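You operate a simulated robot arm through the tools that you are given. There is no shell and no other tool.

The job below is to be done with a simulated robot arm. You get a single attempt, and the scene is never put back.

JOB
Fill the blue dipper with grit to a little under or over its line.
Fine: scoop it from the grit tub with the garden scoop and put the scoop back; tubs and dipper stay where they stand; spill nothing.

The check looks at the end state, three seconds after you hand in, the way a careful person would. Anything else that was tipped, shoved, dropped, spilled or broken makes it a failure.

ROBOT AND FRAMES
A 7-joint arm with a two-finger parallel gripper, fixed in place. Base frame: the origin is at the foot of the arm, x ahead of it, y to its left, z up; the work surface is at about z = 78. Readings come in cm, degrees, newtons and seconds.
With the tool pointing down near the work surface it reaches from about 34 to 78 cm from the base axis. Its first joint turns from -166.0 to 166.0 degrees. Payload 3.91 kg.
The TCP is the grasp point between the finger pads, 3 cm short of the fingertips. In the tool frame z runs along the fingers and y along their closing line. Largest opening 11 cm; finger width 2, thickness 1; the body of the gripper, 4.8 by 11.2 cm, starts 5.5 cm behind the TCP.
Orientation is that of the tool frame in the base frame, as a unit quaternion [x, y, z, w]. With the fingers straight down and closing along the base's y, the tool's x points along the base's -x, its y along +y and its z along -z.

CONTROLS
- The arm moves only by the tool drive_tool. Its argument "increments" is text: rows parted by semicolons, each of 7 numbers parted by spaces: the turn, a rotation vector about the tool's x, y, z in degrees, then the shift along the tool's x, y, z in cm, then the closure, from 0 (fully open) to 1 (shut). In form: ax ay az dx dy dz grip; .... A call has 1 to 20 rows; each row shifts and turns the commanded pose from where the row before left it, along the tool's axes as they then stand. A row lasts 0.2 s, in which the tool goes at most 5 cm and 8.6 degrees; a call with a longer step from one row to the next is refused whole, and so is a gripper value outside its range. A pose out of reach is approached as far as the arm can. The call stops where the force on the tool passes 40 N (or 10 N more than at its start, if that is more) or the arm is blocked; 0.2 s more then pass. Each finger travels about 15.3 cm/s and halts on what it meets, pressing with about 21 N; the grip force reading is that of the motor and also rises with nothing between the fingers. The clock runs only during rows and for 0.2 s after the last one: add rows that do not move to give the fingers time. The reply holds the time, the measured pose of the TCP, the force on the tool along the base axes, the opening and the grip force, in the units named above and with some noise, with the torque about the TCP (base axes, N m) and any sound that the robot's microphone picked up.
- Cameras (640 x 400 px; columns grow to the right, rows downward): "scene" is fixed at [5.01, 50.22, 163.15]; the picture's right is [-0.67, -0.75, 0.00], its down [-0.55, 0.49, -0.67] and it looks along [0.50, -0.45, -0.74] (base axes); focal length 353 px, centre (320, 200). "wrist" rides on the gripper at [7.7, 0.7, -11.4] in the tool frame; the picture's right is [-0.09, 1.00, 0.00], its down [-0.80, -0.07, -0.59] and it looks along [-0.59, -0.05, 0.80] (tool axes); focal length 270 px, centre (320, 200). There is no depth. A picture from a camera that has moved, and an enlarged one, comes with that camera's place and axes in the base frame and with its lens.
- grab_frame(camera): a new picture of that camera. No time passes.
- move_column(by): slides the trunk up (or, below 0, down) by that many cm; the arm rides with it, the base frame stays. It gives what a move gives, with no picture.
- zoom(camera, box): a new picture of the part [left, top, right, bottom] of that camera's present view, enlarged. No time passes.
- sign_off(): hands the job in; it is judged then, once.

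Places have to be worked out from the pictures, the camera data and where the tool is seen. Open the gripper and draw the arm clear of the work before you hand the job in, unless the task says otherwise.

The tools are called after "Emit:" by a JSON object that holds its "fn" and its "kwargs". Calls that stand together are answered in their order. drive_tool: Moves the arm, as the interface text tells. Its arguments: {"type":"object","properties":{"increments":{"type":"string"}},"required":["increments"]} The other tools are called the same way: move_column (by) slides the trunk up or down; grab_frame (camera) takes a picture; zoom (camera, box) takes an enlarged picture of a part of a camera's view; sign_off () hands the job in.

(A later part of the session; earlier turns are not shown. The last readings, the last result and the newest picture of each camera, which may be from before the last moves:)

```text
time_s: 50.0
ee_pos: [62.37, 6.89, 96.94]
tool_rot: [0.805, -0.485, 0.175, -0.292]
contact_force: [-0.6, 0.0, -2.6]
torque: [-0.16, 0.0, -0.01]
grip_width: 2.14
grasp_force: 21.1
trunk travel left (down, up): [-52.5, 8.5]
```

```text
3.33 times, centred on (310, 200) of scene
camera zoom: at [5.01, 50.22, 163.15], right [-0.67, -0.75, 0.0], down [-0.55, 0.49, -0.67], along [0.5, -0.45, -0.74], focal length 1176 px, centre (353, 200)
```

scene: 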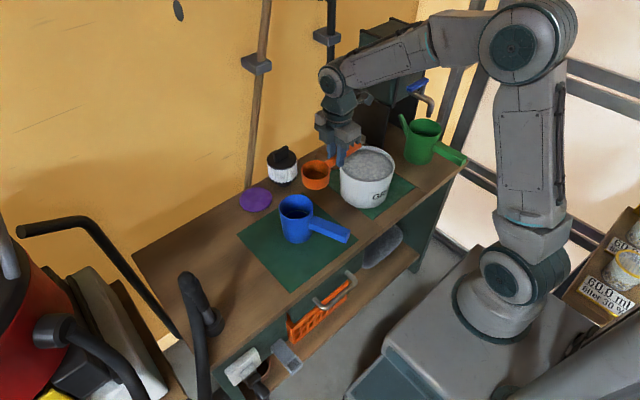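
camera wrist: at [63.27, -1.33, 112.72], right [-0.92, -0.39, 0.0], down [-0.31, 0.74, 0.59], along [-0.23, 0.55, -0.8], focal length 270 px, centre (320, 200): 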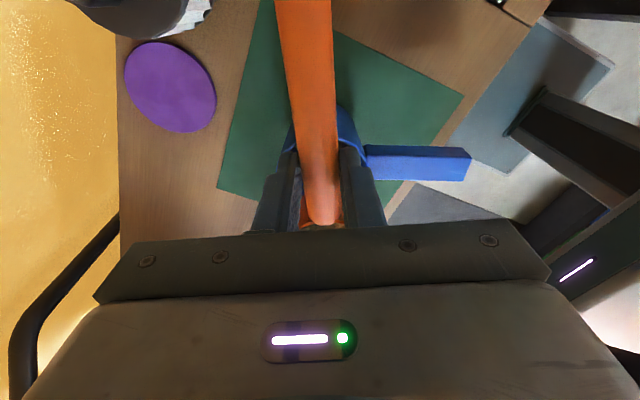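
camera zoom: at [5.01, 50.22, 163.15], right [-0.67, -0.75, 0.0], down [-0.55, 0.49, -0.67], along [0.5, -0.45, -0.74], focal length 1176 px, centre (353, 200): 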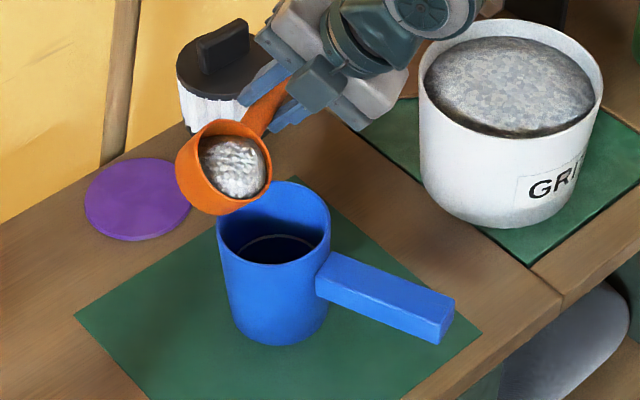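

Grit has reached the lip at 40°. I'll continue slowly, pausing between steps.

Emit:
{"fn": "drive_tool", "kwargs": {"increments": "4 0 0 0 0.17 -0.14 1; 4 0 0 0 0.16 -0.15 1; 4 0 0 0 0.15 -0.16 1; 0 0 0 0 0 0 1; 0 0 0 0 0 0 1"}}

Emit:
{"fn": "zoom", "kwargs": {"camera": "scene", "box": [240, 140, 380, 260]}}

```text
time_s: 51.2
ee_pos: [61.83, 6.68, 97.01]
tool_rot: [0.771, -0.463, 0.225, -0.376]
contact_force: [0.3, -0.1, -1.6]
torque: [-0.12, 0.0, -0.04]
grip_width: 2.12
grasp_force: 20.7
trunk travel left (down, up): [-52.5, 8.5]
```

```text
3.33 times, centred on (310, 200) of scene
camera zoom: at [5.01, 50.22, 163.15], right [-0.67, -0.75, 0.0], down [-0.55, 0.49, -0.67], along [0.5, -0.45, -0.74], focal length 1176 px, centre (353, 200)
```

zoom: 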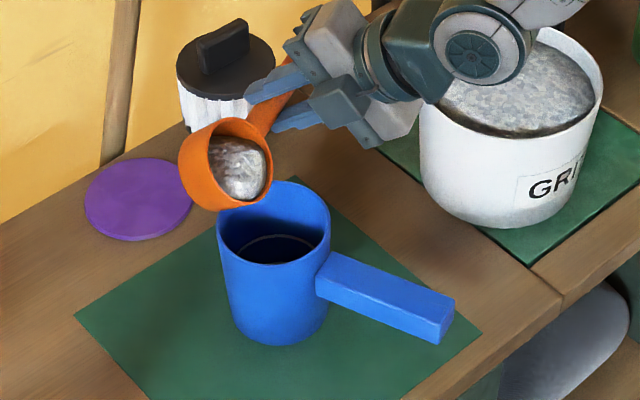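

At 52° the load torque is starting to drop. I'll keep rolling, watching the wrist's clearance from the tub.

Emit:
{"fn": "drive_tool", "kwargs": {"increments": "4 0 0 0 0.14 -0.18 1; 4 0 0 0 0.13 -0.19 1; 4 0 0 0 0.12 -0.2 1; 0 0 0 0 0 0 1; 0 0 0 0 0 0 1"}}

Emit:
{"fn": "grab_frame", "kwargs": {"camera": "scene"}}

Emit:
{"fn": "zoom", "kwargs": {"camera": "scene", "box": [240, 140, 340, 240]}}

```text
time_s: 52.4
ee_pos: [61.19, 6.5, 96.94]
tool_rot: [0.728, -0.437, 0.273, -0.453]
contact_force: [0.1, 0.0, -2.1]
torque: [-0.1, 0.01, 0.02]
grip_width: 2.12
grasp_force: 20.7
trunk travel left (down, up): [-52.5, 8.5]
```

```text
taken
```

scene: 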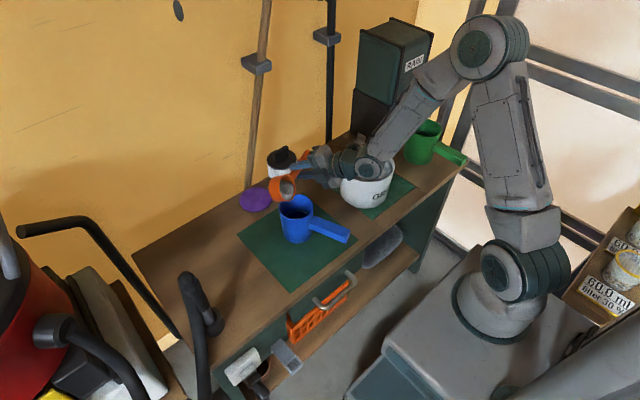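

```text
4.00 times, centred on (290, 190) of scene
camera zoom: at [5.01, 50.22, 163.15], right [-0.67, -0.75, 0.0], down [-0.55, 0.49, -0.67], along [0.5, -0.45, -0.74], focal length 1412 px, centre (440, 240)
```

zoom: 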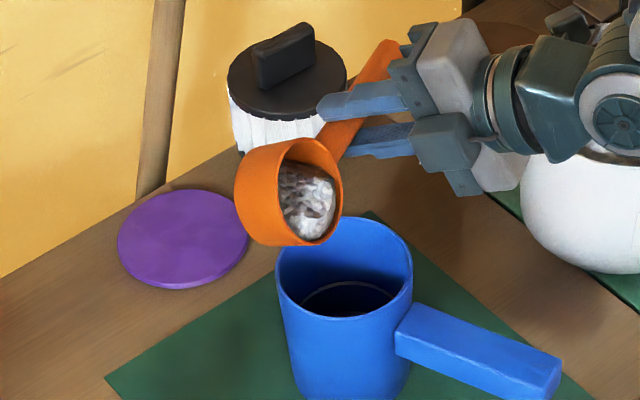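

At 64° grit is leaving the bowl gradually and nothing is landing outside. I'll continue to about 80°.

Emit:
{"fn": "drive_tool", "kwargs": {"increments": "4 0 0 0 0.11 -0.22 1; 4 0 0 0 0.09 -0.23 1; 4 0 0 0 0.08 -0.24 1; 4 0 0 0 0.06 -0.24 1; 0 0 0 0 0 0 1; 0 0 0 0 0 0 1"}}

Emit:
{"fn": "zoom", "kwargs": {"camera": "scene", "box": [240, 140, 340, 240]}}

```text
time_s: 53.8
ee_pos: [60.37, 5.73, 97.01]
tool_rot: [0.657, -0.394, 0.331, -0.551]
contact_force: [-0.3, 0.2, -1.1]
torque: [-0.11, 0.0, 0.01]
grip_width: 2.12
grasp_force: 21.6
trunk travel left (down, up): [-52.5, 8.5]
```

```text
4.00 times, centred on (290, 190) of scene
camera zoom: at [5.01, 50.22, 163.15], right [-0.67, -0.75, 0.0], down [-0.55, 0.49, -0.67], along [0.5, -0.45, -0.74], focal length 1412 px, centre (440, 240)
```

zoom: 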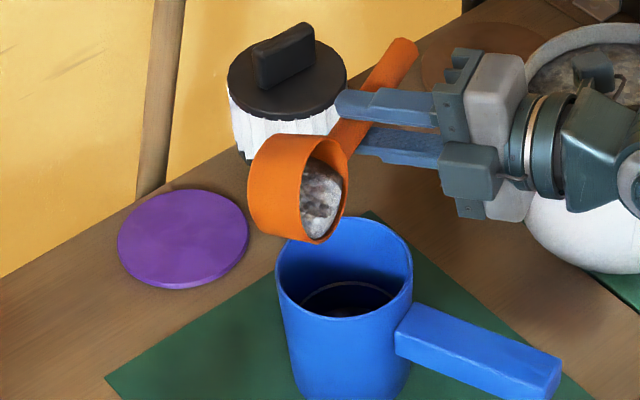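

Some grit now shows in the dipper, while the rest clings at 80°. I'll roll on to about 96°.

Emit:
{"fn": "drive_tool", "kwargs": {"increments": "4 0 0 0 0.04 -0.236 1; 4 0 0 0 0.025 -0.24 1; 4 0 0 0 0.01 -0.24 1; 4 0 0 0 -0.01 -0.24 1; 0 0 0 0 0 0 1; 0 0 0 0 0 0 1; 0 0 0 0 0 0 1"}}

Emit:
{"fn": "zoom", "kwargs": {"camera": "scene", "box": [240, 140, 340, 240]}}

Emit:
{"fn": "grab_frame", "kwargs": {"camera": "scene"}}

```text
time_s: 55.4
ee_pos: [59.52, 5.34, 96.92]
tool_rot: [-0.574, 0.345, -0.383, 0.636]
contact_force: [-0.4, 0.6, -2.0]
torque: [-0.09, 0.01, 0.05]
grip_width: 2.08
grasp_force: 21.2
trunk travel left (down, up): [-52.5, 8.5]
```

```text
4.00 times, centred on (290, 190) of scene
camera zoom: at [5.01, 50.22, 163.15], right [-0.67, -0.75, 0.0], down [-0.55, 0.49, -0.67], along [0.5, -0.45, -0.74], focal length 1412 px, centre (440, 240)
```

zoom: 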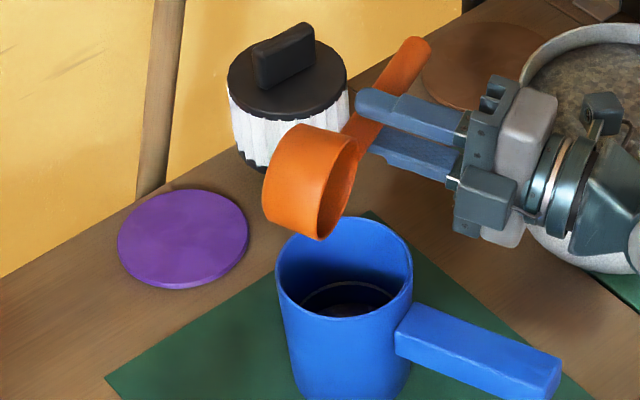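

```text
taken
```

scene: 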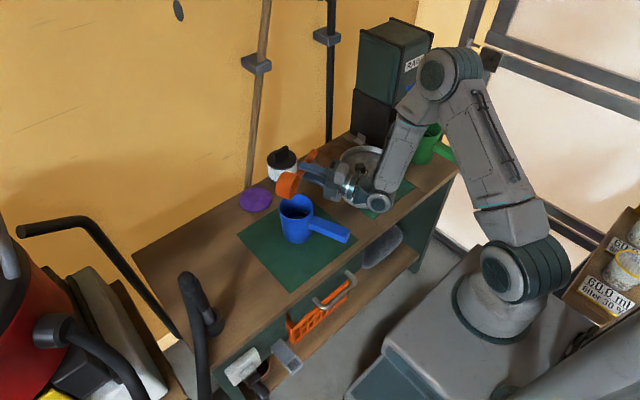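

The bowl mouth is turned away from view now. I'll roll on to about 112°, raising slightly so the wrist stays well above the bench.

Emit:
{"fn": "drive_tool", "kwargs": {"increments": "4 0 0 0 -0.32 -0.168 1; 4 0 0 0 -0.33 -0.145 1; 4 0 0 0 -0.34 -0.12 1; 4 0 0 0 -0.347 -0.097 1; 0 0 0 0 0 0 1; 0 0 0 0 0 0 1; 0 0 0 0 0 0 1; 0 0 0 0 0 0 1"}}

Emit:
{"fn": "zoom", "kwargs": {"camera": "scene", "box": [240, 140, 340, 240]}}

Emit:
{"fn": "grab_frame", "kwargs": {"camera": "wrist"}}

```text
time_s: 57.2
ee_pos: [58.89, 5.08, 98.2]
tool_rot: [-0.479, 0.288, -0.427, 0.711]
contact_force: [0.1, -0.3, -0.7]
torque: [-0.07, 0.01, 0.02]
grip_width: 2.12
grasp_force: 20.8
trunk travel left (down, up): [-52.5, 8.5]
```

```text
4.00 times, centred on (290, 190) of scene
camera zoom: at [5.01, 50.22, 163.15], right [-0.67, -0.75, 0.0], down [-0.55, 0.49, -0.67], along [0.5, -0.45, -0.74], focal length 1412 px, centre (440, 240)
```

zoom: 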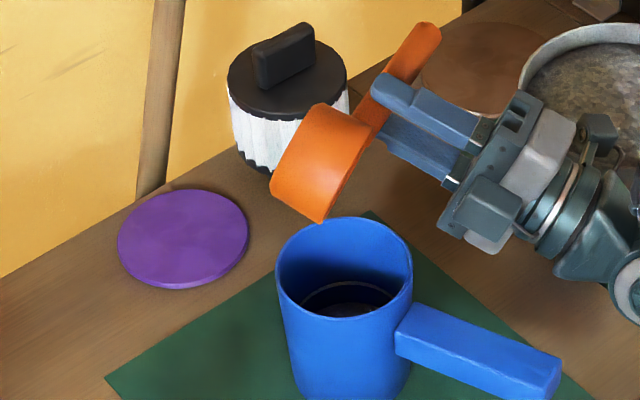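

```text
taken
camera wrist: at [53.16, -6.64, 93.24], right [0.29, 0.25, -0.92], down [-0.89, 0.44, -0.16], along [0.36, 0.86, 0.35], focal length 270 px, centre (320, 200)
```

wrist: 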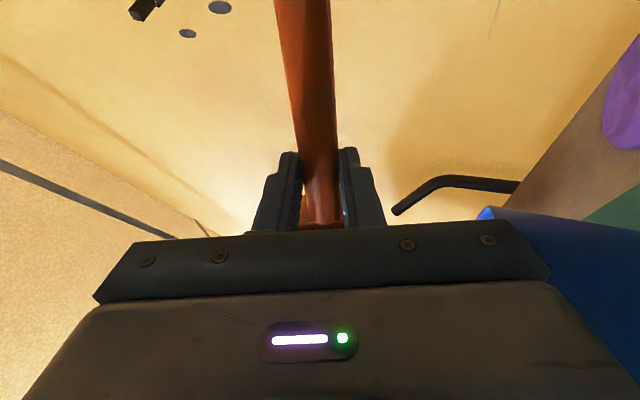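

The load torque is back to its empty value of about 0.07, so the scoop has emptied. The wrist camera housing is close above the tub rim, so I'll raise first and then roll back upright.

Emit:
{"fn": "drive_tool", "kwargs": {"increments": "0 0 0 0 -0.6 0.24 1; 0 0 0 0 -0.93 0.375 1; 0 0 0 0 -0.93 0.375 1; -5 0 0 0 0 0 1; -8 0 0 0 0 0 1; -8 0 0 0 0 0 1; -8 0 0 0 0 0 1; -8 0 0 0 0 0 1; -8 0 0 0 0 0 1; -8 0 0 0 0 0 1; -8 0 0 0 0 0 1; -8 0 0 0 0 0 1; -8 0 0 0 0 0 1; -8 0 0 0 0 0 1; -8 0 0 0 0 0 1; -8 0 0 0 0 0 1; -8 0 0 0 0 0 1; -3 0 0 0 0 0 1; 0 0 0 0 0 0 1"}}

Emit:
{"fn": "zoom", "kwargs": {"camera": "scene", "box": [240, 120, 400, 260]}}

Emit:
{"fn": "zoom", "kwargs": {"camera": "scene", "box": [270, 180, 330, 230]}}

```text
time_s: 61.2
ee_pos: [58.88, 5.05, 100.88]
tool_rot: [0.857, -0.516, -0.001, 0.001]
contact_force: [0.6, -0.4, -1.3]
torque: [-0.09, -0.06, -0.02]
grip_width: 2.1
grasp_force: 20.8
trunk travel left (down, up): [-52.5, 8.5]
```

```text
2.86 times, centred on (320, 190) of scene
camera zoom: at [5.01, 50.22, 163.15], right [-0.67, -0.75, 0.0], down [-0.55, 0.49, -0.67], along [0.5, -0.45, -0.74], focal length 1008 px, centre (320, 229)
```

zoom: 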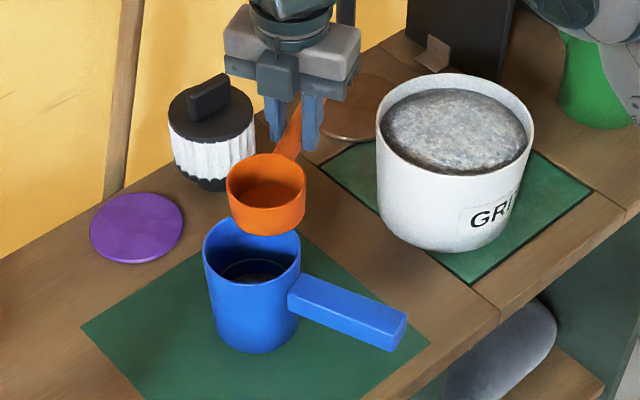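

```text
8.00 times, centred on (300, 205) of scene
camera zoom: at [5.01, 50.22, 163.15], right [-0.67, -0.75, 0.0], down [-0.55, 0.49, -0.67], along [0.5, -0.45, -0.74], focal length 2823 px, centre (480, 160)
```

zoom: 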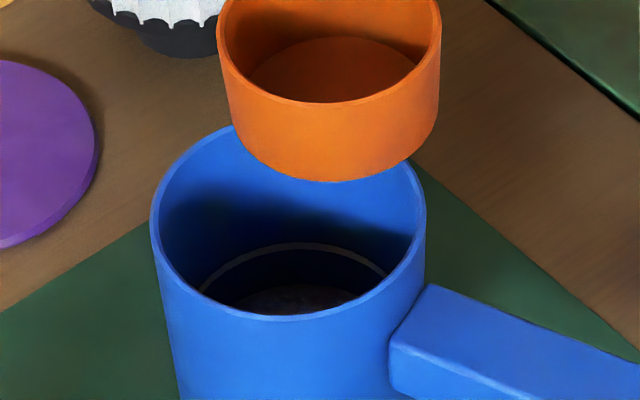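

The scoop is empty and nothing shows outside the dipper; the grit inside sits below the line. I'll shift so the wrist camera can look down into the dipper and gauge how much more it needs.

Emit:
{"fn": "drive_tool", "kwargs": {"increments": "0 0 0 -1 1.2 -0.4 1; 0 0 0 -1.5 1.5 -0.4 1; 0 0 0 -1.5 1.5 -0.4 1; 0 0 0 -1.5 1.5 0 1; 0 0 0 -1.2 1.3 0 1; 0 0 0 0 0 0 1; 0 0 0 0 0 0 1"}}

Emit:
{"fn": "grab_frame", "kwargs": {"camera": "wrist"}}

Emit:
{"fn": "grab_frame", "kwargs": {"camera": "scene"}}

```text
time_s: 62.8
ee_pos: [49.48, 7.91, 102.14]
tool_rot: [0.857, -0.515, 0.0, 0.0]
contact_force: [0.6, -0.3, -0.7]
torque: [-0.05, 0.0, 0.0]
grip_width: 2.14
grasp_force: 21.6
trunk travel left (down, up): [-52.5, 8.5]
```

```text
taken
camera wrist: at [52.37, 0.67, 113.48], right [-0.92, -0.39, 0.0], down [-0.31, 0.74, 0.59], along [-0.23, 0.55, -0.8], focal length 270 px, centre (320, 200)
```

wrist: 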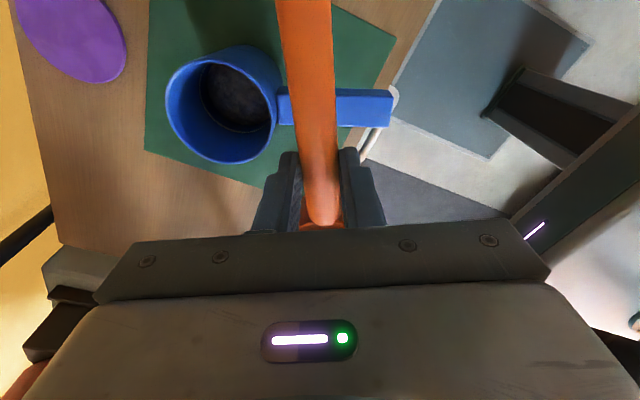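

```text
taken
```

scene: 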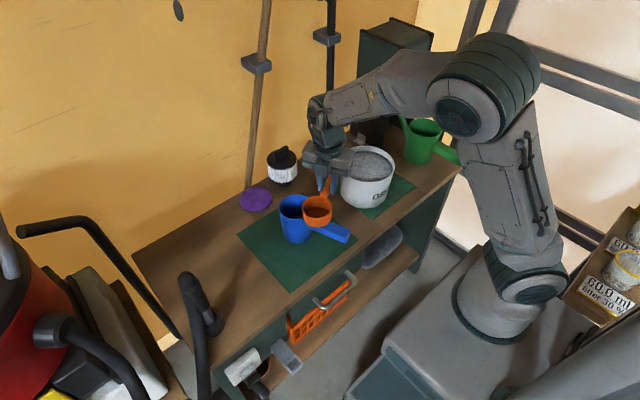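

Emit:
{"fn": "zoom", "kwargs": {"camera": "wrist", "box": [155, 35, 295, 175]}}

```text
2.86 times, centred on (225, 105) of wrist
camera zoom: at [52.37, 0.67, 113.48], right [-0.92, -0.39, 0.0], down [-0.31, 0.74, 0.59], along [-0.23, 0.55, -0.8], focal length 772 px, centre (591, 471)
```

zoom: 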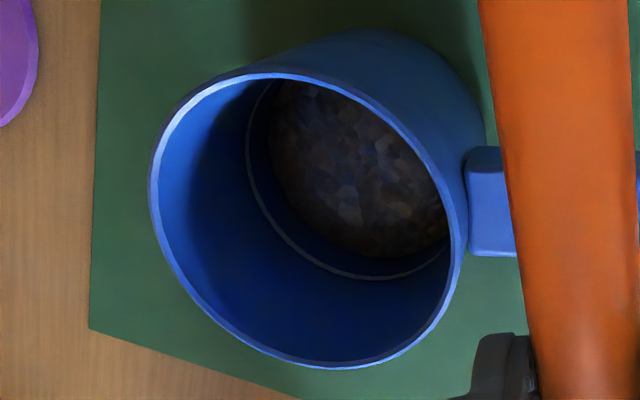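

The view into the dipper shows the line about 6.3 cm below the rim and grit about 8.2 cm below it. So one scoop raised it roughly 2.3 cm, and it needs around 80–85% of another. I'll go back to the tub for a second scoop: raise, undo the yaw, cross over and pitch down.

Emit:
{"fn": "drive_tool", "kwargs": {"increments": "0 0 0 0 0 -1 1; 0 0 4 0 0 -1 1; 0 0 5 0 0 0 1; 0 0 5 0 0 0 1; 0 0 5 0 0 0 1; 0 0 5 0 0 0 1; 0 0 4 0 0 0 1; 0 0 0 1.5 -0.4 0 1; 0 0 0 2.5 -0.7 0 1; 0 0 0 2.5 -0.7 0 1; 0 0 0 2.5 -0.7 0 1; 0 0 0 2.5 -0.7 0 1; 0 0 0 2.5 -0.7 0 1; 0 0 0 2.5 -0.7 0 1; 0 0 0 2.5 -0.7 0 1; 0 0 0 2.5 -0.6 0 1; 0 0 0 1.7 -0.15 0 1; 0 0 0 0 0 0 1"}}

Emit:
{"fn": "drive_tool", "kwargs": {"increments": "0 5.5 0 0 0 0 1; 0 5.5 0 0 0 0 1; 0 5.5 0 0 0 0 1; 0 5.5 0 0 0 0 1; 0 5.5 0 0 0 0 1; 0 5.5 0 0 0 0 1; 0 5.5 0 0 0 0 1; 0 5.5 0 0 0 0 1; 0 5.5 0 0 0 0 1; 0 5.5 0 0 0 0 1; 0 0 0 0 0 0 1; 0 0 0 0 0 0 1"}}

Emit:
{"fn": "zoom", "kwargs": {"camera": "scene", "box": [325, 80, 425, 215]}}

Emit:
{"fn": "zoom", "kwargs": {"camera": "scene", "box": [260, 170, 340, 250]}}

```text
time_s: 66.6
ee_pos: [55.48, -15.6, 103.95]
tool_rot: [0.707, -0.707, 0.0, 0.001]
contact_force: [0.4, 0.6, -0.2]
torque: [-0.08, -0.01, -0.02]
grip_width: 2.11
grasp_force: 21.2
trunk travel left (down, up): [-52.5, 8.5]
```

```text
time_s: 69.2
ee_pos: [55.42, -15.6, 104.05]
tool_rot: [0.627, -0.627, 0.327, 0.326]
contact_force: [-0.7, -0.4, -0.9]
torque: [0.04, 0.01, -0.03]
grip_width: 2.12
grasp_force: 21.2
trunk travel left (down, up): [-52.5, 8.5]
```

```text
2.96 times, centred on (375, 148) of scene
camera zoom: at [5.01, 50.22, 163.15], right [-0.67, -0.75, 0.0], down [-0.55, 0.49, -0.67], along [0.5, -0.45, -0.74], focal length 1046 px, centre (157, 356)
```

zoom: 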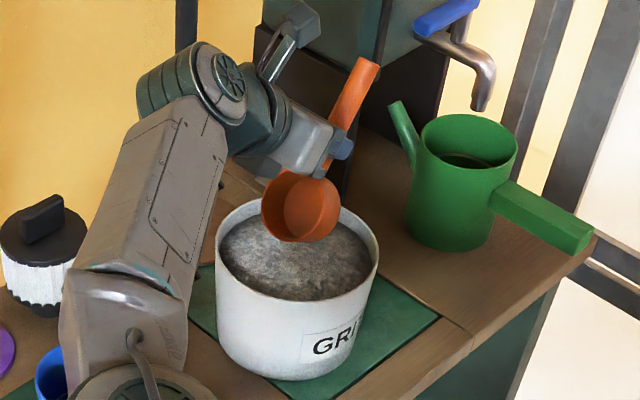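

```text
5.00 times, centred on (300, 210) of scene
camera zoom: at [5.01, 50.22, 163.15], right [-0.67, -0.75, 0.0], down [-0.55, 0.49, -0.67], along [0.5, -0.45, -0.74], focal length 1765 px, centre (420, 150)
```

zoom: 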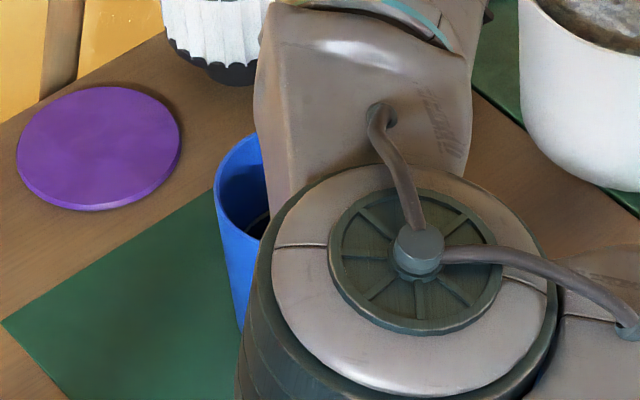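

The arm has swung its elbow over to the +y side. I'll look at the whole scene before lowering anything.

Emit:
{"fn": "grab_frame", "kwargs": {"camera": "scene"}}

Emit:
{"fn": "grab_frame", "kwargs": {"camera": "wrist"}}

```text
taken
```

scene: 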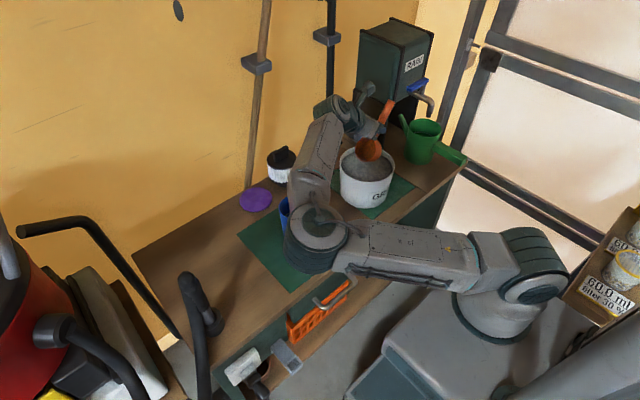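

```text
taken
camera wrist: at [54.71, -10.7, 116.93], right [-1.0, 0.05, -0.07], down [0.07, 0.95, -0.32], along [0.05, -0.32, -0.95], focal length 270 px, centre (320, 200)
```

wrist: 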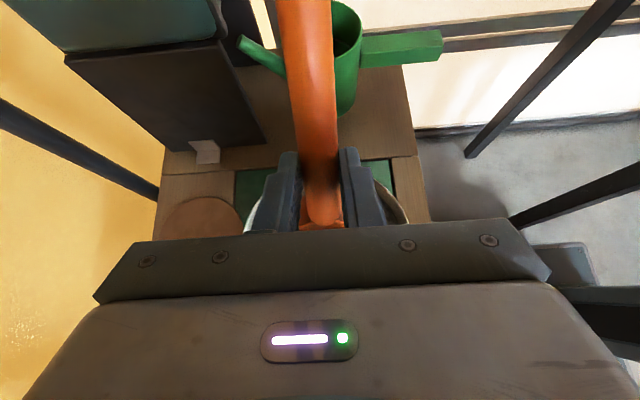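

The elbow is out at about (36, 23, 106), which would hang near the dipper as I lower. I'll undo the pitch and check whether the arm goes back to its earlier elbow-up posture.

Emit:
{"fn": "drive_tool", "kwargs": {"increments": "0 -5.5 0 0 0 0 1; 0 -5.5 0 0 0 0 1; 0 -5.5 0 0 0 0 1; 0 -5.5 0 0 0 0 1; 0 -5.5 0 0 0 0 1; 0 -5.5 0 0 0 0 1; 0 -5.5 0 0 0 0 1; 0 -5.5 0 0 0 0 1; 0 -5.5 0 0 0 0 1; 0 -5.5 0 0 0 0 1; 0 0 0 0 0 0 1; 0 0 0 0 0 0 1"}}

Emit:
{"fn": "grab_frame", "kwargs": {"camera": "scene"}}

```text
time_s: 71.8
ee_pos: [55.46, -15.45, 104.05]
tool_rot: [0.708, -0.707, 0.0, 0.0]
contact_force: [-0.5, -0.4, -1.5]
torque: [-0.05, 0.0, -0.03]
grip_width: 2.11
grasp_force: 20.8
trunk travel left (down, up): [-52.5, 8.5]
```

```text
taken
```

scene: 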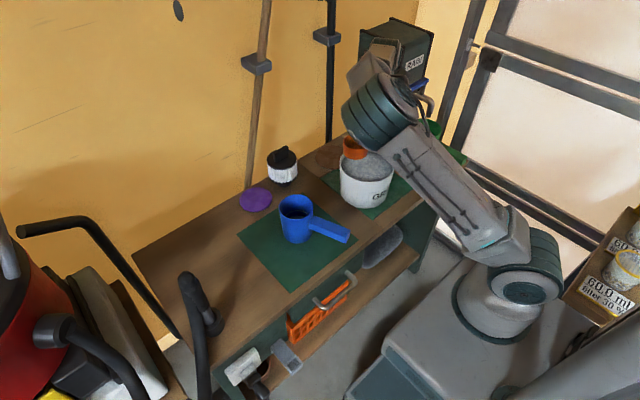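

The elbow is now in an in-between posture. It sat on the far side after my first approach with the bowl facing +x, so I'll yaw back to that heading at height and check the posture.

Emit:
{"fn": "drive_tool", "kwargs": {"increments": "0 0 6 0 0 -0.5 1; 0 0 6 0 0 -0.5 1; 0 0 6 0 0 -0.5 1; 0 0 6 0 0 -0.5 1; 0 0 6 0 0 0 1; 0 0 6 0 0 0 1; 0 0 6 0 0 0 1; 0 0 6 0 0 0 1; 0 0 6 0 0 0 1; 0 0 6 0 0 0 1; 0 0 6 0 0 0 1; 0 0 6 0 0 0 1; 0 0 6 0 0 0 1; 0 0 6 0 0 0 1; 0 0 6 0 0 0 1; 0 0 0 0 0 0 1; 0 0 0 0 0 0 1"}}

Emit:
{"fn": "grab_frame", "kwargs": {"camera": "scene"}}

```text
time_s: 75.4
ee_pos: [55.5, -15.53, 106.11]
tool_rot: [0.001, 1.0, -0.001, -0.001]
contact_force: [0.1, -0.4, -0.7]
torque: [0.0, 0.05, 0.0]
grip_width: 2.12
grasp_force: 21.3
trunk travel left (down, up): [-52.5, 8.5]
```

```text
taken
```

scene: 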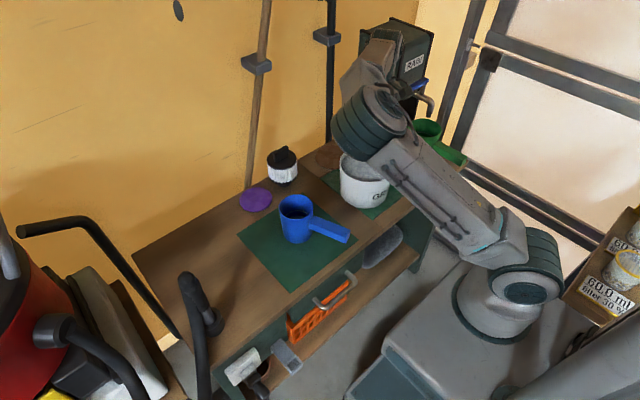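

The elbow stays up, at about (38, 9, 126), which is fine. A shallower 40° dig further forward in the tub should bury the bowl without dropping the elbow much. I'll yaw back, pitch to 40° and check.

Emit:
{"fn": "drive_tool", "kwargs": {"increments": "0 0 -6 0 0 0 1; 0 0 -6 0 0 0 1; 0 0 -6 0 0 0 1; 0 0 -6 0 0 0 1; 0 0 -6 0 0 0 1; 0 0 -6 0 0 0 1; 0 0 -6 0 0 0 1; 0 0 -6 0 0 0 1; 0 0 -6 0 0 0 1; 0 0 -6 0 0 0 1; 0 0 -6 0 0 0 1; 0 0 -6 0 0 0 1; 0 0 -6 0 0 0 1; 0 0 -6 0 0 0 1; 0 0 -6 0 0 0 1; 0 0 0 0.7 0 0 1; 0 0 0 0.7 0 0 1; 0 0 0 0 0 0 1"}}

Emit:
{"fn": "drive_tool", "kwargs": {"increments": "0 5 0 0 0 0 1; 0 5 0 0 0 0 1; 0 5 0 0 0 0 1; 0 5 0 0 0 0 1; 0 5 0 0 0 0 1; 0 5 0 0 0 0 1; 0 5 0 0 0 0 1; 0 5 0 0 0 0 1; 0 0 0 0 0 0 1; 0 0 0 0 0 0 1"}}

Emit:
{"fn": "grab_frame", "kwargs": {"camera": "scene"}}

```text
time_s: 79.2
ee_pos: [55.62, -17.04, 106.09]
tool_rot: [-0.707, 0.708, 0.0, 0.0]
contact_force: [0.0, -0.3, -0.5]
torque: [-0.07, -0.01, 0.02]
grip_width: 2.14
grasp_force: 21.3
trunk travel left (down, up): [-52.5, 8.5]
```

```text
time_s: 81.4
ee_pos: [55.52, -17.01, 106.03]
tool_rot: [0.665, -0.664, 0.242, 0.241]
contact_force: [0.6, 0.4, -1.6]
torque: [-0.01, 0.02, -0.01]
grip_width: 2.12
grasp_force: 20.6
trunk travel left (down, up): [-52.5, 8.5]
```

```text
taken
```

scene: 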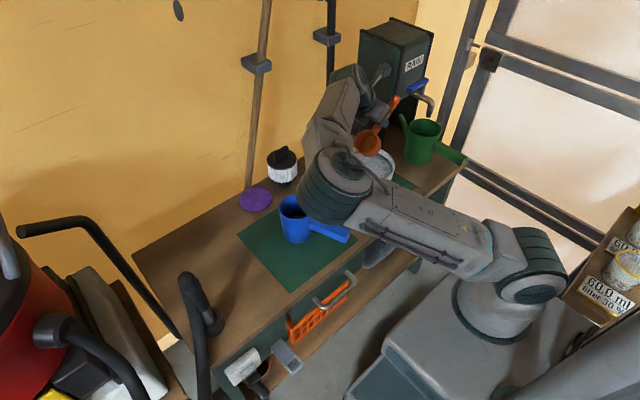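

The elbow is at roughly z≈113–120, well above the dipper. I'll lower 6 cm and recheck it.

Emit:
{"fn": "drive_tool", "kwargs": {"increments": "0 0 0 -0.643 0 0.766 1; 0 0 0 -0.643 0 0.766 1; 0 0 0 -0.643 0 0.766 1; 0 0 0 -0.643 0 0.766 1; 0 0 0 -0.643 0 0.766 1; 0 0 0 -0.643 0 0.766 1; 0 0 0 0 0 0 1"}}

Emit:
{"fn": "grab_frame", "kwargs": {"camera": "scene"}}

```text
time_s: 83.0
ee_pos: [55.45, -16.74, 100.12]
tool_rot: [-0.664, 0.664, -0.242, -0.242]
contact_force: [0.1, -0.5, -0.5]
torque: [-0.02, 0.01, 0.01]
grip_width: 2.1
grasp_force: 21.3
trunk travel left (down, up): [-52.5, 8.5]
```

```text
taken
```

scene: 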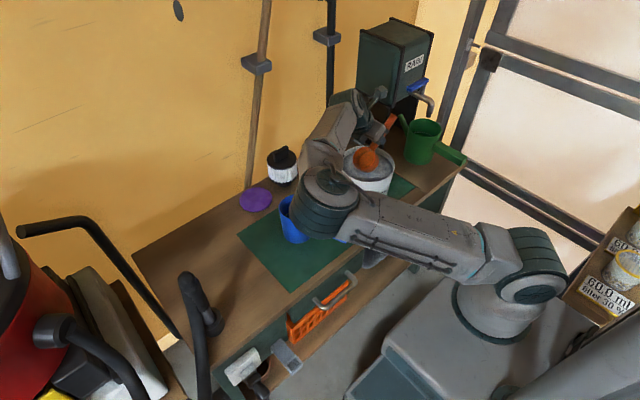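

The elbow is still at about z≈114 and off to the side of the dipper. I'll carry on down into the grit.

Emit:
{"fn": "drive_tool", "kwargs": {"increments": "0 0 0 -0.45 0 0.536 1; 0 0 0 -0.45 0 0.536 1; 0 0 0 -0.45 0 0.536 1; 0 0 0 -0.45 0 0.536 1; 0 0 0 -0.45 0 0.536 1; 0 0 0 -0.45 0 0.536 1; 0 0 0 -0.45 0 0.536 1; 0 0 0 -0.45 0 0.536 1; 0 0 0 -0.45 0 0.536 1; 0 0 0 0 0 0 1"}}

Emit:
{"fn": "grab_frame", "kwargs": {"camera": "scene"}}

Emit:
{"fn": "zoom", "kwargs": {"camera": "scene", "box": [325, 110, 425, 215]}}

```text
time_s: 85.2
ee_pos: [55.44, -16.97, 93.7]
tool_rot: [-0.664, 0.665, -0.241, -0.242]
contact_force: [0.8, 0.4, -1.5]
torque: [-0.04, -0.01, 0.01]
grip_width: 2.14
grasp_force: 20.5
trunk travel left (down, up): [-52.5, 8.5]
```

```text
taken
```

scene: 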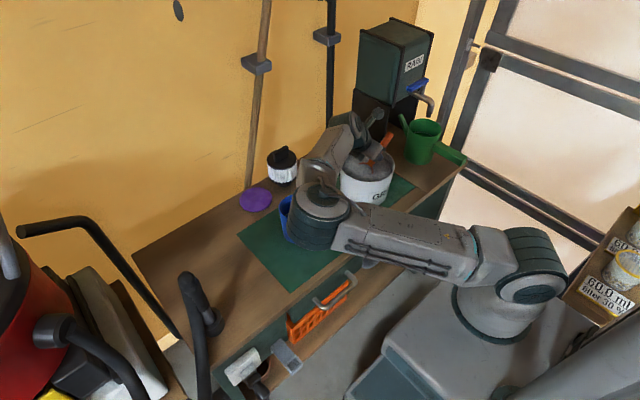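

```text
3.81 times, centred on (375, 162) of scene
camera zoom: at [5.01, 50.22, 163.15], right [-0.67, -0.75, 0.0], down [-0.55, 0.49, -0.67], along [0.5, -0.45, -0.74], focal length 1344 px, centre (110, 343)
```

zoom: 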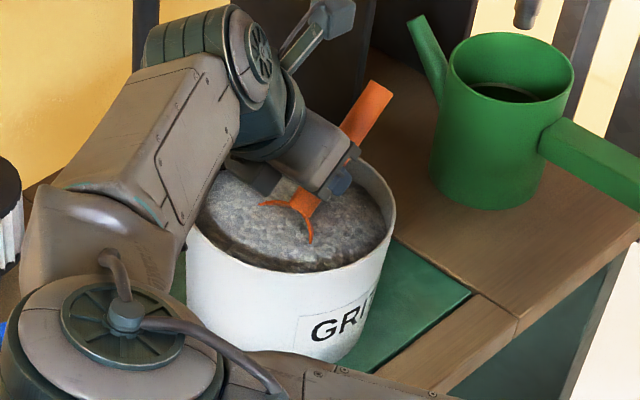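

The elbow is still high at about z≈112, and most of the rim is under. I'll go 2 cm deeper to bury it.

Emit:
{"fn": "drive_tool", "kwargs": {"increments": "0 0 0 -0.32 0 0.383 1; 0 0 0 -0.32 0 0.383 1; 0 0 0 -0.32 0 0.383 1; 0 0 0 -0.32 0 0.383 1; 0 0 0 0 0 0 1"}}

Emit:
{"fn": "zoom", "kwargs": {"camera": "scene", "box": [325, 110, 425, 215]}}

```text
time_s: 86.4
ee_pos: [55.5, -17.03, 91.78]
tool_rot: [-0.664, 0.665, -0.241, -0.242]
contact_force: [0.4, 0.1, -1.5]
torque: [-0.03, -0.01, -0.01]
grip_width: 2.11
grasp_force: 20.8
trunk travel left (down, up): [-52.5, 8.5]
```

```text
3.81 times, centred on (375, 162) of scene
camera zoom: at [5.01, 50.22, 163.15], right [-0.67, -0.75, 0.0], down [-0.55, 0.49, -0.67], along [0.5, -0.45, -0.74], focal length 1344 px, centre (110, 343)
```

zoom: 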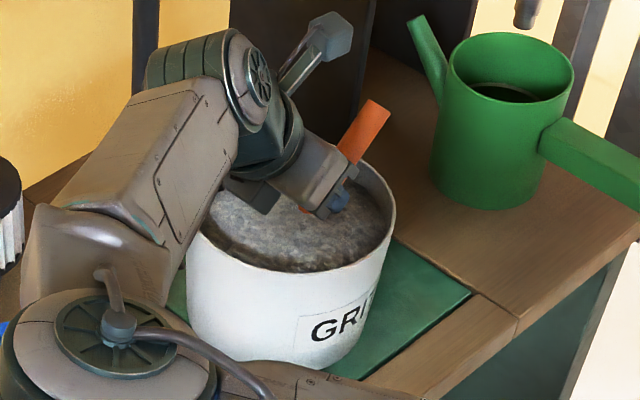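

The bowl is buried with no force on the tool. I'll rotate it up through the grit to 12°, as before.

Emit:
{"fn": "drive_tool", "kwargs": {"increments": "0 -5 0 0.717 0 0.079 1; 0 -5 0 0.72 0 0.016 1; 0 -3.6 0 0.192 0 -0.212 1; 0 -3.6 0 0.178 0 -0.224 1; 0 -3.6 0 0.164 0 -0.235 1; 0 -3.6 0 0.149 0 -0.245 1; 0 -3.6 0 0.133 0 -0.254 1; 0 0 0 0 0 0 1"}}

Emit:
{"fn": "grab_frame", "kwargs": {"camera": "scene"}}

Emit:
{"fn": "zoom", "kwargs": {"camera": "scene", "box": [325, 110, 425, 215]}}

```text
time_s: 88.2
ee_pos: [55.4, -18.39, 94.01]
tool_rot: [0.703, -0.703, 0.074, 0.074]
contact_force: [-0.7, -0.4, -1.2]
torque: [-0.13, 0.01, 0.04]
grip_width: 2.14
grasp_force: 21.4
trunk travel left (down, up): [-52.5, 8.5]
```

```text
taken
```

scene: 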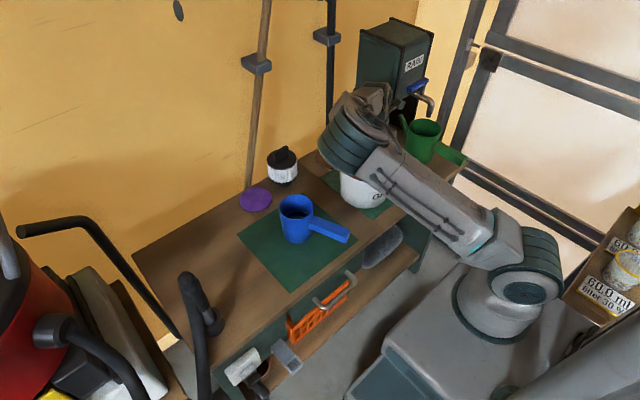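

```text
3.81 times, centred on (375, 162) of scene
camera zoom: at [5.01, 50.22, 163.15], right [-0.67, -0.75, 0.0], down [-0.55, 0.49, -0.67], along [0.5, -0.45, -0.74], focal length 1344 px, centre (110, 343)
```

zoom: 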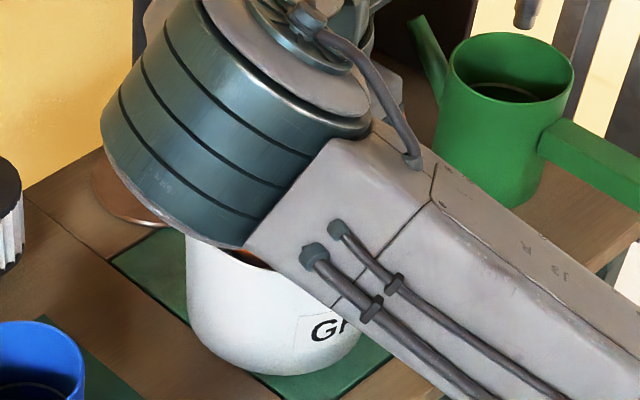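

The elbow now hides the bowl, but the −0.13 N·m torque matches the full first load. I'll level and lift over the tub.

Emit:
{"fn": "drive_tool", "kwargs": {"increments": "0 -3 0 0.104 0 -0.489 1; 0 -3 0 0.078 0 -0.494 1; 0 -3 0 0.052 0 -0.497 1; 0 -3 0 0.026 0 -0.5 1; 0 0 0 0 0 -0.6 1; 0 0 0 0 0 -0.8 1; 0 0 0 0 0 -0.8 1; 0 0 0 0 0 -0.8 1; 0 0 0 0 0 -1 1; 0 0 0 0 0 -1 1; 0 0 0 0 0 -0.8 1; 0 0 0 0 0 0 1; 0 0 0 0 0 0 1"}}

Emit:
{"fn": "grab_frame", "kwargs": {"camera": "scene"}}

```text
time_s: 91.0
ee_pos: [55.4, -18.4, 101.69]
tool_rot: [-0.707, 0.707, 0.0, 0.0]
contact_force: [0.0, -0.5, -2.4]
torque: [-0.12, -0.01, -0.01]
grip_width: 2.14
grasp_force: 21.3
trunk travel left (down, up): [-52.5, 8.5]
```

```text
taken
```

scene: 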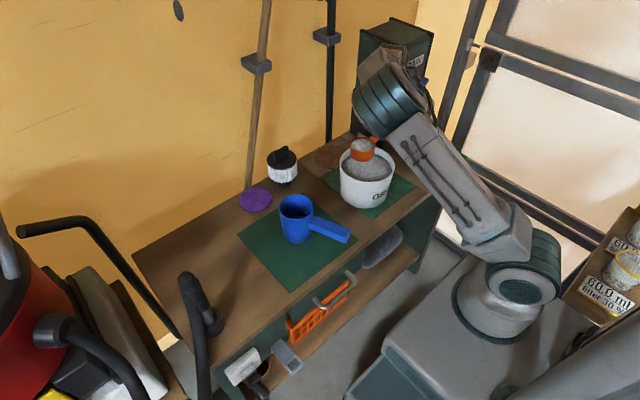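

The scoop is full again. I'll carry it to the dipper along the same smooth path as the first load.

Emit:
{"fn": "drive_tool", "kwargs": {"increments": "0 0 0 -0.8 -0.1 0 1; 0 0 0 -1.5 -0.3 0 1; 0 0 0 -2 -0.4 0 1; 0 0 0 -2 -0.4 0 1; 0 0 0 -2 -0.4 0 1; 0 0 0 -2 -0.4 0 1; 0 0 0 -2 -0.4 0 1; 0 0 0 -2 -0.4 0 1; 0 0 0 -2 -0.4 0 1; 0 0 0 -2 -0.4 0 1; 0 0 0 -2 -0.4 0 1; 0 0 0 -2 -0.4 0 1; 0 0 0 -1.5 -0.35 0 1; 0 0 0 -0.5 -0.1 0 1; 0 0 0 0 0 0 1"}}

Emit:
{"fn": "drive_tool", "kwargs": {"increments": "0 0 -2 0 0 0 1; 0 0 -4 0 0 0 1; 0 0 -4 0 0 0 1; 0 0 -4 0 0 0 1; 0 0 -4 0 0 0 1; 0 0 -4 0 0 0 1; 0 0 -4 0 0 0 1; 0 0 -2 0 0 0 1; 0 0 0 0 0 0 1; 0 0 0 0 0 0 1"}}

Emit:
{"fn": "grab_frame", "kwargs": {"camera": "scene"}}

Emit:
{"fn": "zoom", "kwargs": {"camera": "scene", "box": [240, 140, 380, 260]}}

```text
time_s: 94.2
ee_pos: [60.39, 5.88, 101.8]
tool_rot: [-0.706, 0.708, 0.0, 0.0]
contact_force: [0.7, -0.1, -1.6]
torque: [-0.14, -0.03, 0.0]
grip_width: 2.12
grasp_force: 21.2
trunk travel left (down, up): [-52.5, 8.5]
```

```text
time_s: 96.4
ee_pos: [60.4, 5.89, 101.71]
tool_rot: [0.857, -0.515, 0.0, 0.0]
contact_force: [-0.1, -0.1, -2.7]
torque: [-0.13, -0.06, 0.0]
grip_width: 2.14
grasp_force: 21.0
trunk travel left (down, up): [-52.5, 8.5]
```

```text
taken
```

scene: 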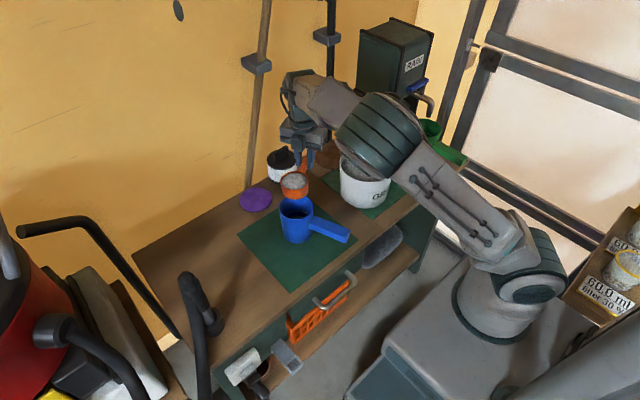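

```text
3.33 times, centred on (310, 200) of scene
camera zoom: at [5.01, 50.22, 163.15], right [-0.67, -0.75, 0.0], down [-0.55, 0.49, -0.67], along [0.5, -0.45, -0.74], focal length 1176 px, centre (353, 200)
```

zoom: 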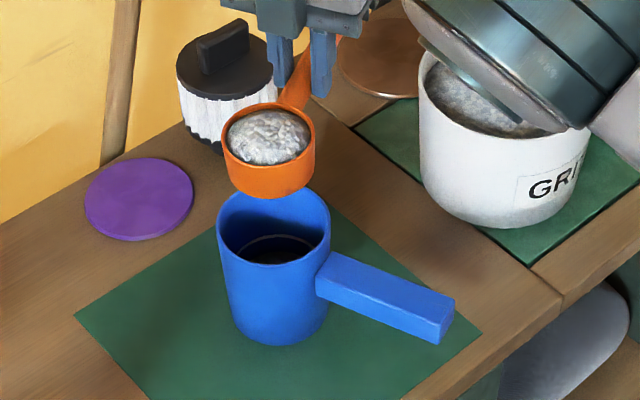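

The alignment matches the first pour. I'll lower, set the lip over the dipper's centre and roll to 25°, then check the arm posture.

Emit:
{"fn": "drive_tool", "kwargs": {"increments": "0 0 0 0 -0.6 0.7 1; 0 0 0 0 -0.6 0.8 1; 0 0 0 0 -0.6 0.8 1; 0 0 0 0 -0.6 0.8 1; 0 0 0 0 -0.6 0.8 1; 0 0 0 0 -0.6 0.8 1; 0 0 0 0 0 0 1; 5 0 0 0 0.107 0 1; 5 0 0 0 0.107 -0.01 1; 5 0 0 0 0.105 -0.02 1; 5 0 0 0 0.103 -0.03 1; 5 0 0 0 0.1 -0.037 1; 0 0 0 0 0 0 1; 0 0 0 0 0 0 1"}}

Emit:
{"fn": "grab_frame", "kwargs": {"camera": "scene"}}

```text
time_s: 99.4
ee_pos: [63.05, 7.2, 96.99]
tool_rot: [0.837, -0.503, 0.111, -0.185]
contact_force: [0.2, 0.8, -2.7]
torque: [-0.12, -0.03, -0.02]
grip_width: 2.16
grasp_force: 21.4
trunk travel left (down, up): [-52.5, 8.5]
```

```text
taken
```

scene: 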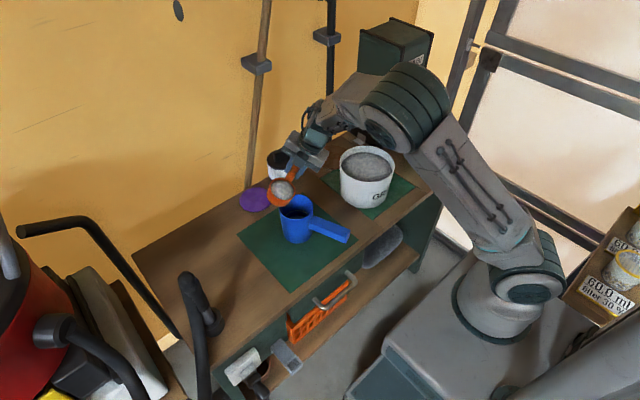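

The arm posture is fine, with the elbow rising. I'll roll on to 52° using the same steps as the first pour.

Emit:
{"fn": "drive_tool", "kwargs": {"increments": "5 0 0 0 0.245 -0.114 1; 5 0 0 0 0.234 -0.135 1; 5 0 0 0 0.221 -0.155 1; 0 0 0 0 0 0 1; 4 0 0 0 0.17 -0.14 1; 4 0 0 0 0.16 -0.15 1; 4 0 0 0 0.15 -0.16 1; 0 0 0 0 0 0 1; 0 0 0 0 0 0 1"}}

Emit:
{"fn": "grab_frame", "kwargs": {"camera": "scene"}}

Emit:
{"fn": "zoom", "kwargs": {"camera": "scene", "box": [240, 140, 340, 240]}}

```text
time_s: 101.4
ee_pos: [61.77, 6.61, 97.07]
tool_rot: [0.77, -0.464, 0.226, -0.376]
contact_force: [-0.9, 0.4, -2.5]
torque: [-0.14, 0.03, 0.02]
grip_width: 2.11
grasp_force: 20.9
trunk travel left (down, up): [-52.5, 8.5]
```

```text
taken
```

scene: 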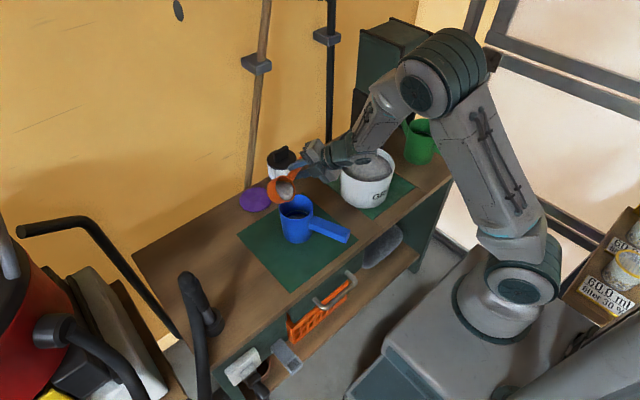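

```text
4.00 times, centred on (290, 190) of scene
camera zoom: at [5.01, 50.22, 163.15], right [-0.67, -0.75, 0.0], down [-0.55, 0.49, -0.67], along [0.5, -0.45, -0.74], focal length 1412 px, centre (440, 240)
```

zoom: 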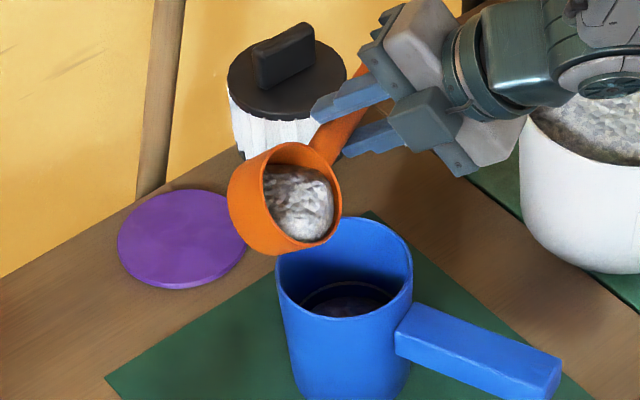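

Pouring has begun cleanly. I'll roll on to 80° in the same way and compare the level with the line.

Emit:
{"fn": "drive_tool", "kwargs": {"increments": "4 0 0 0 0.14 -0.18 1; 4 0 0 0 0.13 -0.19 1; 4 0 0 0 0.12 -0.2 1; 0 0 0 0 0 0 1; 4 0 0 0 0.11 -0.22 1; 4 0 0 0 0.09 -0.23 1; 4 0 0 0 0.08 -0.24 1; 4 0 0 0 0.06 -0.24 1; 0 0 0 0 0 0 1; 0 0 0 0 0 0 1"}}

Emit:
{"fn": "zoom", "kwargs": {"camera": "scene", "box": [240, 140, 340, 240]}}

Emit:
{"fn": "zoom", "kwargs": {"camera": "scene", "box": [270, 180, 330, 230]}}

```text
time_s: 103.6
ee_pos: [60.05, 5.74, 97.07]
tool_rot: [0.657, -0.394, 0.331, -0.551]
contact_force: [0.7, 0.8, -0.4]
torque: [-0.07, 0.01, -0.03]
grip_width: 2.13
grasp_force: 20.6
trunk travel left (down, up): [-52.5, 8.5]
```

```text
4.00 times, centred on (290, 190) of scene
camera zoom: at [5.01, 50.22, 163.15], right [-0.67, -0.75, 0.0], down [-0.55, 0.49, -0.67], along [0.5, -0.45, -0.74], focal length 1412 px, centre (440, 240)
```

zoom: 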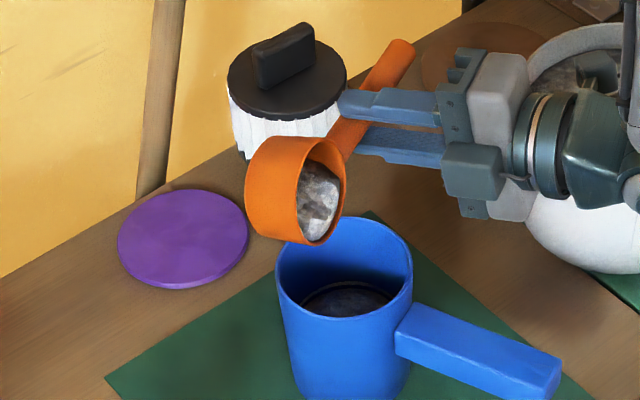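

```text
8.00 times, centred on (300, 205) of scene
camera zoom: at [5.01, 50.22, 163.15], right [-0.67, -0.75, 0.0], down [-0.55, 0.49, -0.67], along [0.5, -0.45, -0.74], focal length 2823 px, centre (480, 160)
```

zoom: 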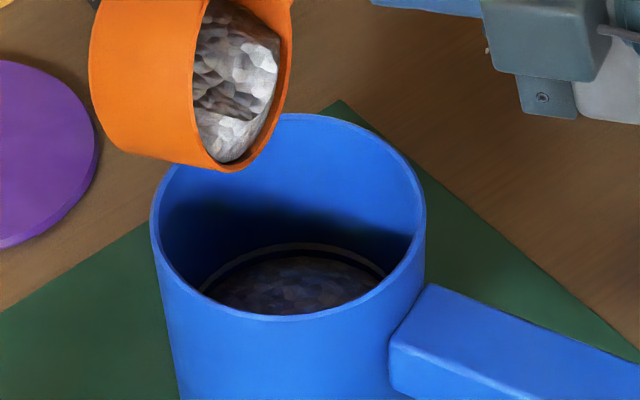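

The view is good: the grit is now about 0.5 cm under the line. I'll tip a few degrees more at a time.

Emit:
{"fn": "drive_tool", "kwargs": {"increments": "2 0 0 0 0.02 -0.118 1; 2 0 0 0 0.02 -0.118 1; 2 0 0 0 0.012 -0.12 1; 0 0 0 0 0 0 1; 0 0 0 0 0 0 1; 0 0 0 0 0 0 1"}}

Emit:
{"fn": "zoom", "kwargs": {"camera": "scene", "box": [270, 180, 330, 230]}}

```text
time_s: 105.0
ee_pos: [59.73, 5.6, 97.02]
tool_rot: [0.627, -0.377, 0.35, -0.585]
contact_force: [-0.6, -1.1, -1.4]
torque: [-0.12, 0.03, -0.02]
grip_width: 2.14
grasp_force: 21.5
trunk travel left (down, up): [-52.5, 8.5]
```

```text
8.00 times, centred on (300, 205) of scene
camera zoom: at [5.01, 50.22, 163.15], right [-0.67, -0.75, 0.0], down [-0.55, 0.49, -0.67], along [0.5, -0.45, -0.74], focal length 2823 px, centre (480, 160)
```

zoom: 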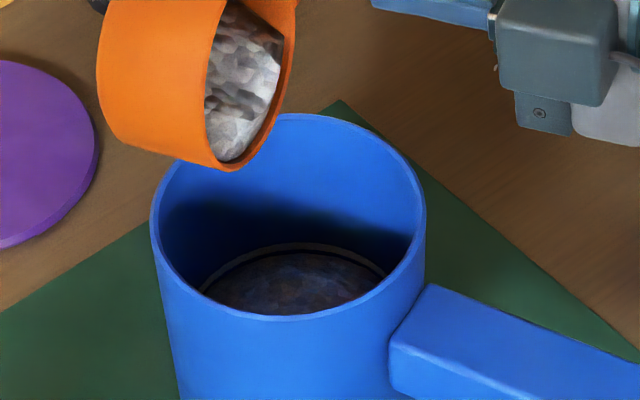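

The gap is down to about 0.3 cm. I'll tip another 4° and look again.

Emit:
{"fn": "drive_tool", "kwargs": {"increments": "2 0 0 0 0.01 -0.12 1; 2 0 0 0 0.005 -0.12 1; 0 0 0 0 0 0 1; 0 0 0 0 0 0 1; 0 0 0 0 0 0 1"}}

Emit:
{"fn": "zoom", "kwargs": {"camera": "scene", "box": [270, 180, 330, 230]}}

Emit:
{"fn": "zoom", "kwargs": {"camera": "scene", "box": [285, 200, 320, 225]}}

```text
time_s: 106.2
ee_pos: [59.54, 5.61, 97.1]
tool_rot: [0.606, -0.365, 0.364, -0.606]
contact_force: [0.9, -0.4, -1.3]
torque: [-0.11, 0.06, -0.04]
grip_width: 2.11
grasp_force: 20.6
trunk travel left (down, up): [-52.5, 8.5]
```

```text
8.00 times, centred on (300, 205) of scene
camera zoom: at [5.01, 50.22, 163.15], right [-0.67, -0.75, 0.0], down [-0.55, 0.49, -0.67], along [0.5, -0.45, -0.74], focal length 2823 px, centre (480, 160)
```

zoom: 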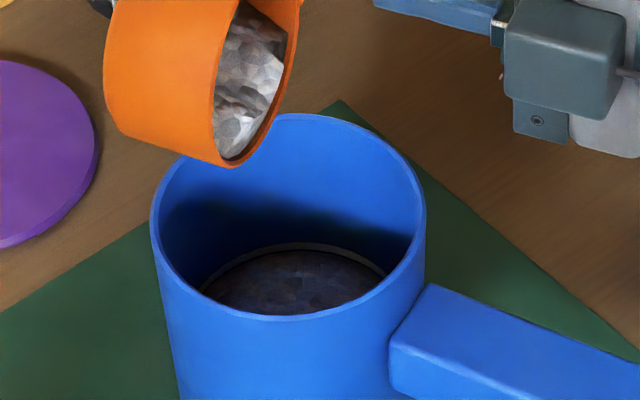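

```text
16.00 times, centred on (302, 212) of scene
camera zoom: at [5.01, 50.22, 163.15], right [-0.67, -0.75, 0.0], down [-0.55, 0.49, -0.67], along [0.5, -0.45, -0.74], focal length 5647 px, centre (600, 0)
```

zoom: 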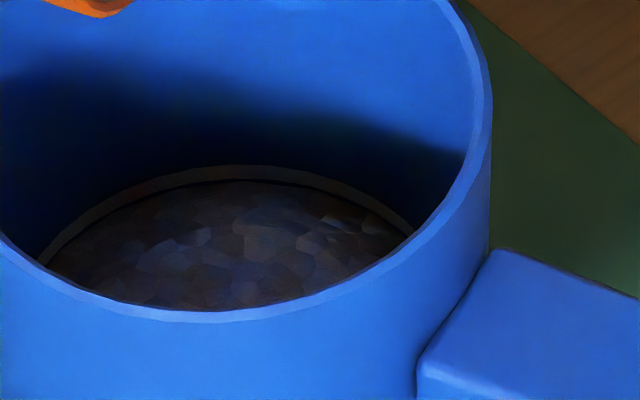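

The grit now sits essentially at the line, about 1 mm under it at the wall, so I'll stop pouring. I'll raise, roll the scoop upright with its small remainder, and take that back to the tub.

Emit:
{"fn": "drive_tool", "kwargs": {"increments": "-2 0 0 0 -0.8 0 1; -6 0 0 0 -1 0 1; -8 0 0 0 -0.8 0 1; -8 0 0 0 0 0 1; -8 0 0 0 0 0 1; -8 0 0 0 0 0 1; -8 0 0 0 0 0 1; -8 0 0 0 0 0 1; -8 0 0 0 0 0 1; -8 0 0 0 0 0 1; -8 0 0 0 0 0 1; -7 0 0 0 0 0 1; -3 0 0 0 0 0 1; 0 0 0 0 0 0 1; 0 0 0 0 0 0 1"}}

Emit:
{"fn": "grab_frame", "kwargs": {"camera": "scene"}}

Emit:
{"fn": "zoom", "kwargs": {"camera": "scene", "box": [240, 140, 380, 260]}}

```text
time_s: 109.4
ee_pos: [59.93, 5.6, 99.68]
tool_rot: [0.857, -0.515, 0.001, 0.0]
contact_force: [0.1, -0.2, -2.3]
torque: [-0.05, 0.0, -0.02]
grip_width: 2.11
grasp_force: 21.3
trunk travel left (down, up): [-52.5, 8.5]
```

```text
taken
```

scene: 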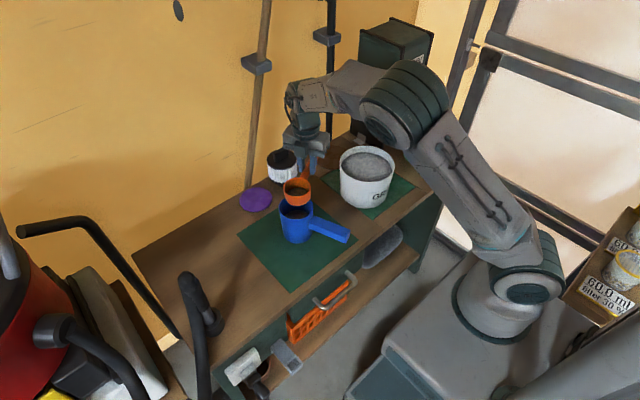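

```text
3.33 times, centred on (310, 200) of scene
camera zoom: at [5.01, 50.22, 163.15], right [-0.67, -0.75, 0.0], down [-0.55, 0.49, -0.67], along [0.5, -0.45, -0.74], focal length 1176 px, centre (353, 200)
```

zoom: 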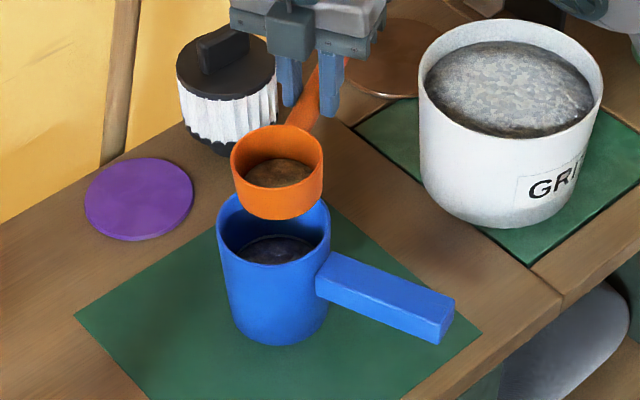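

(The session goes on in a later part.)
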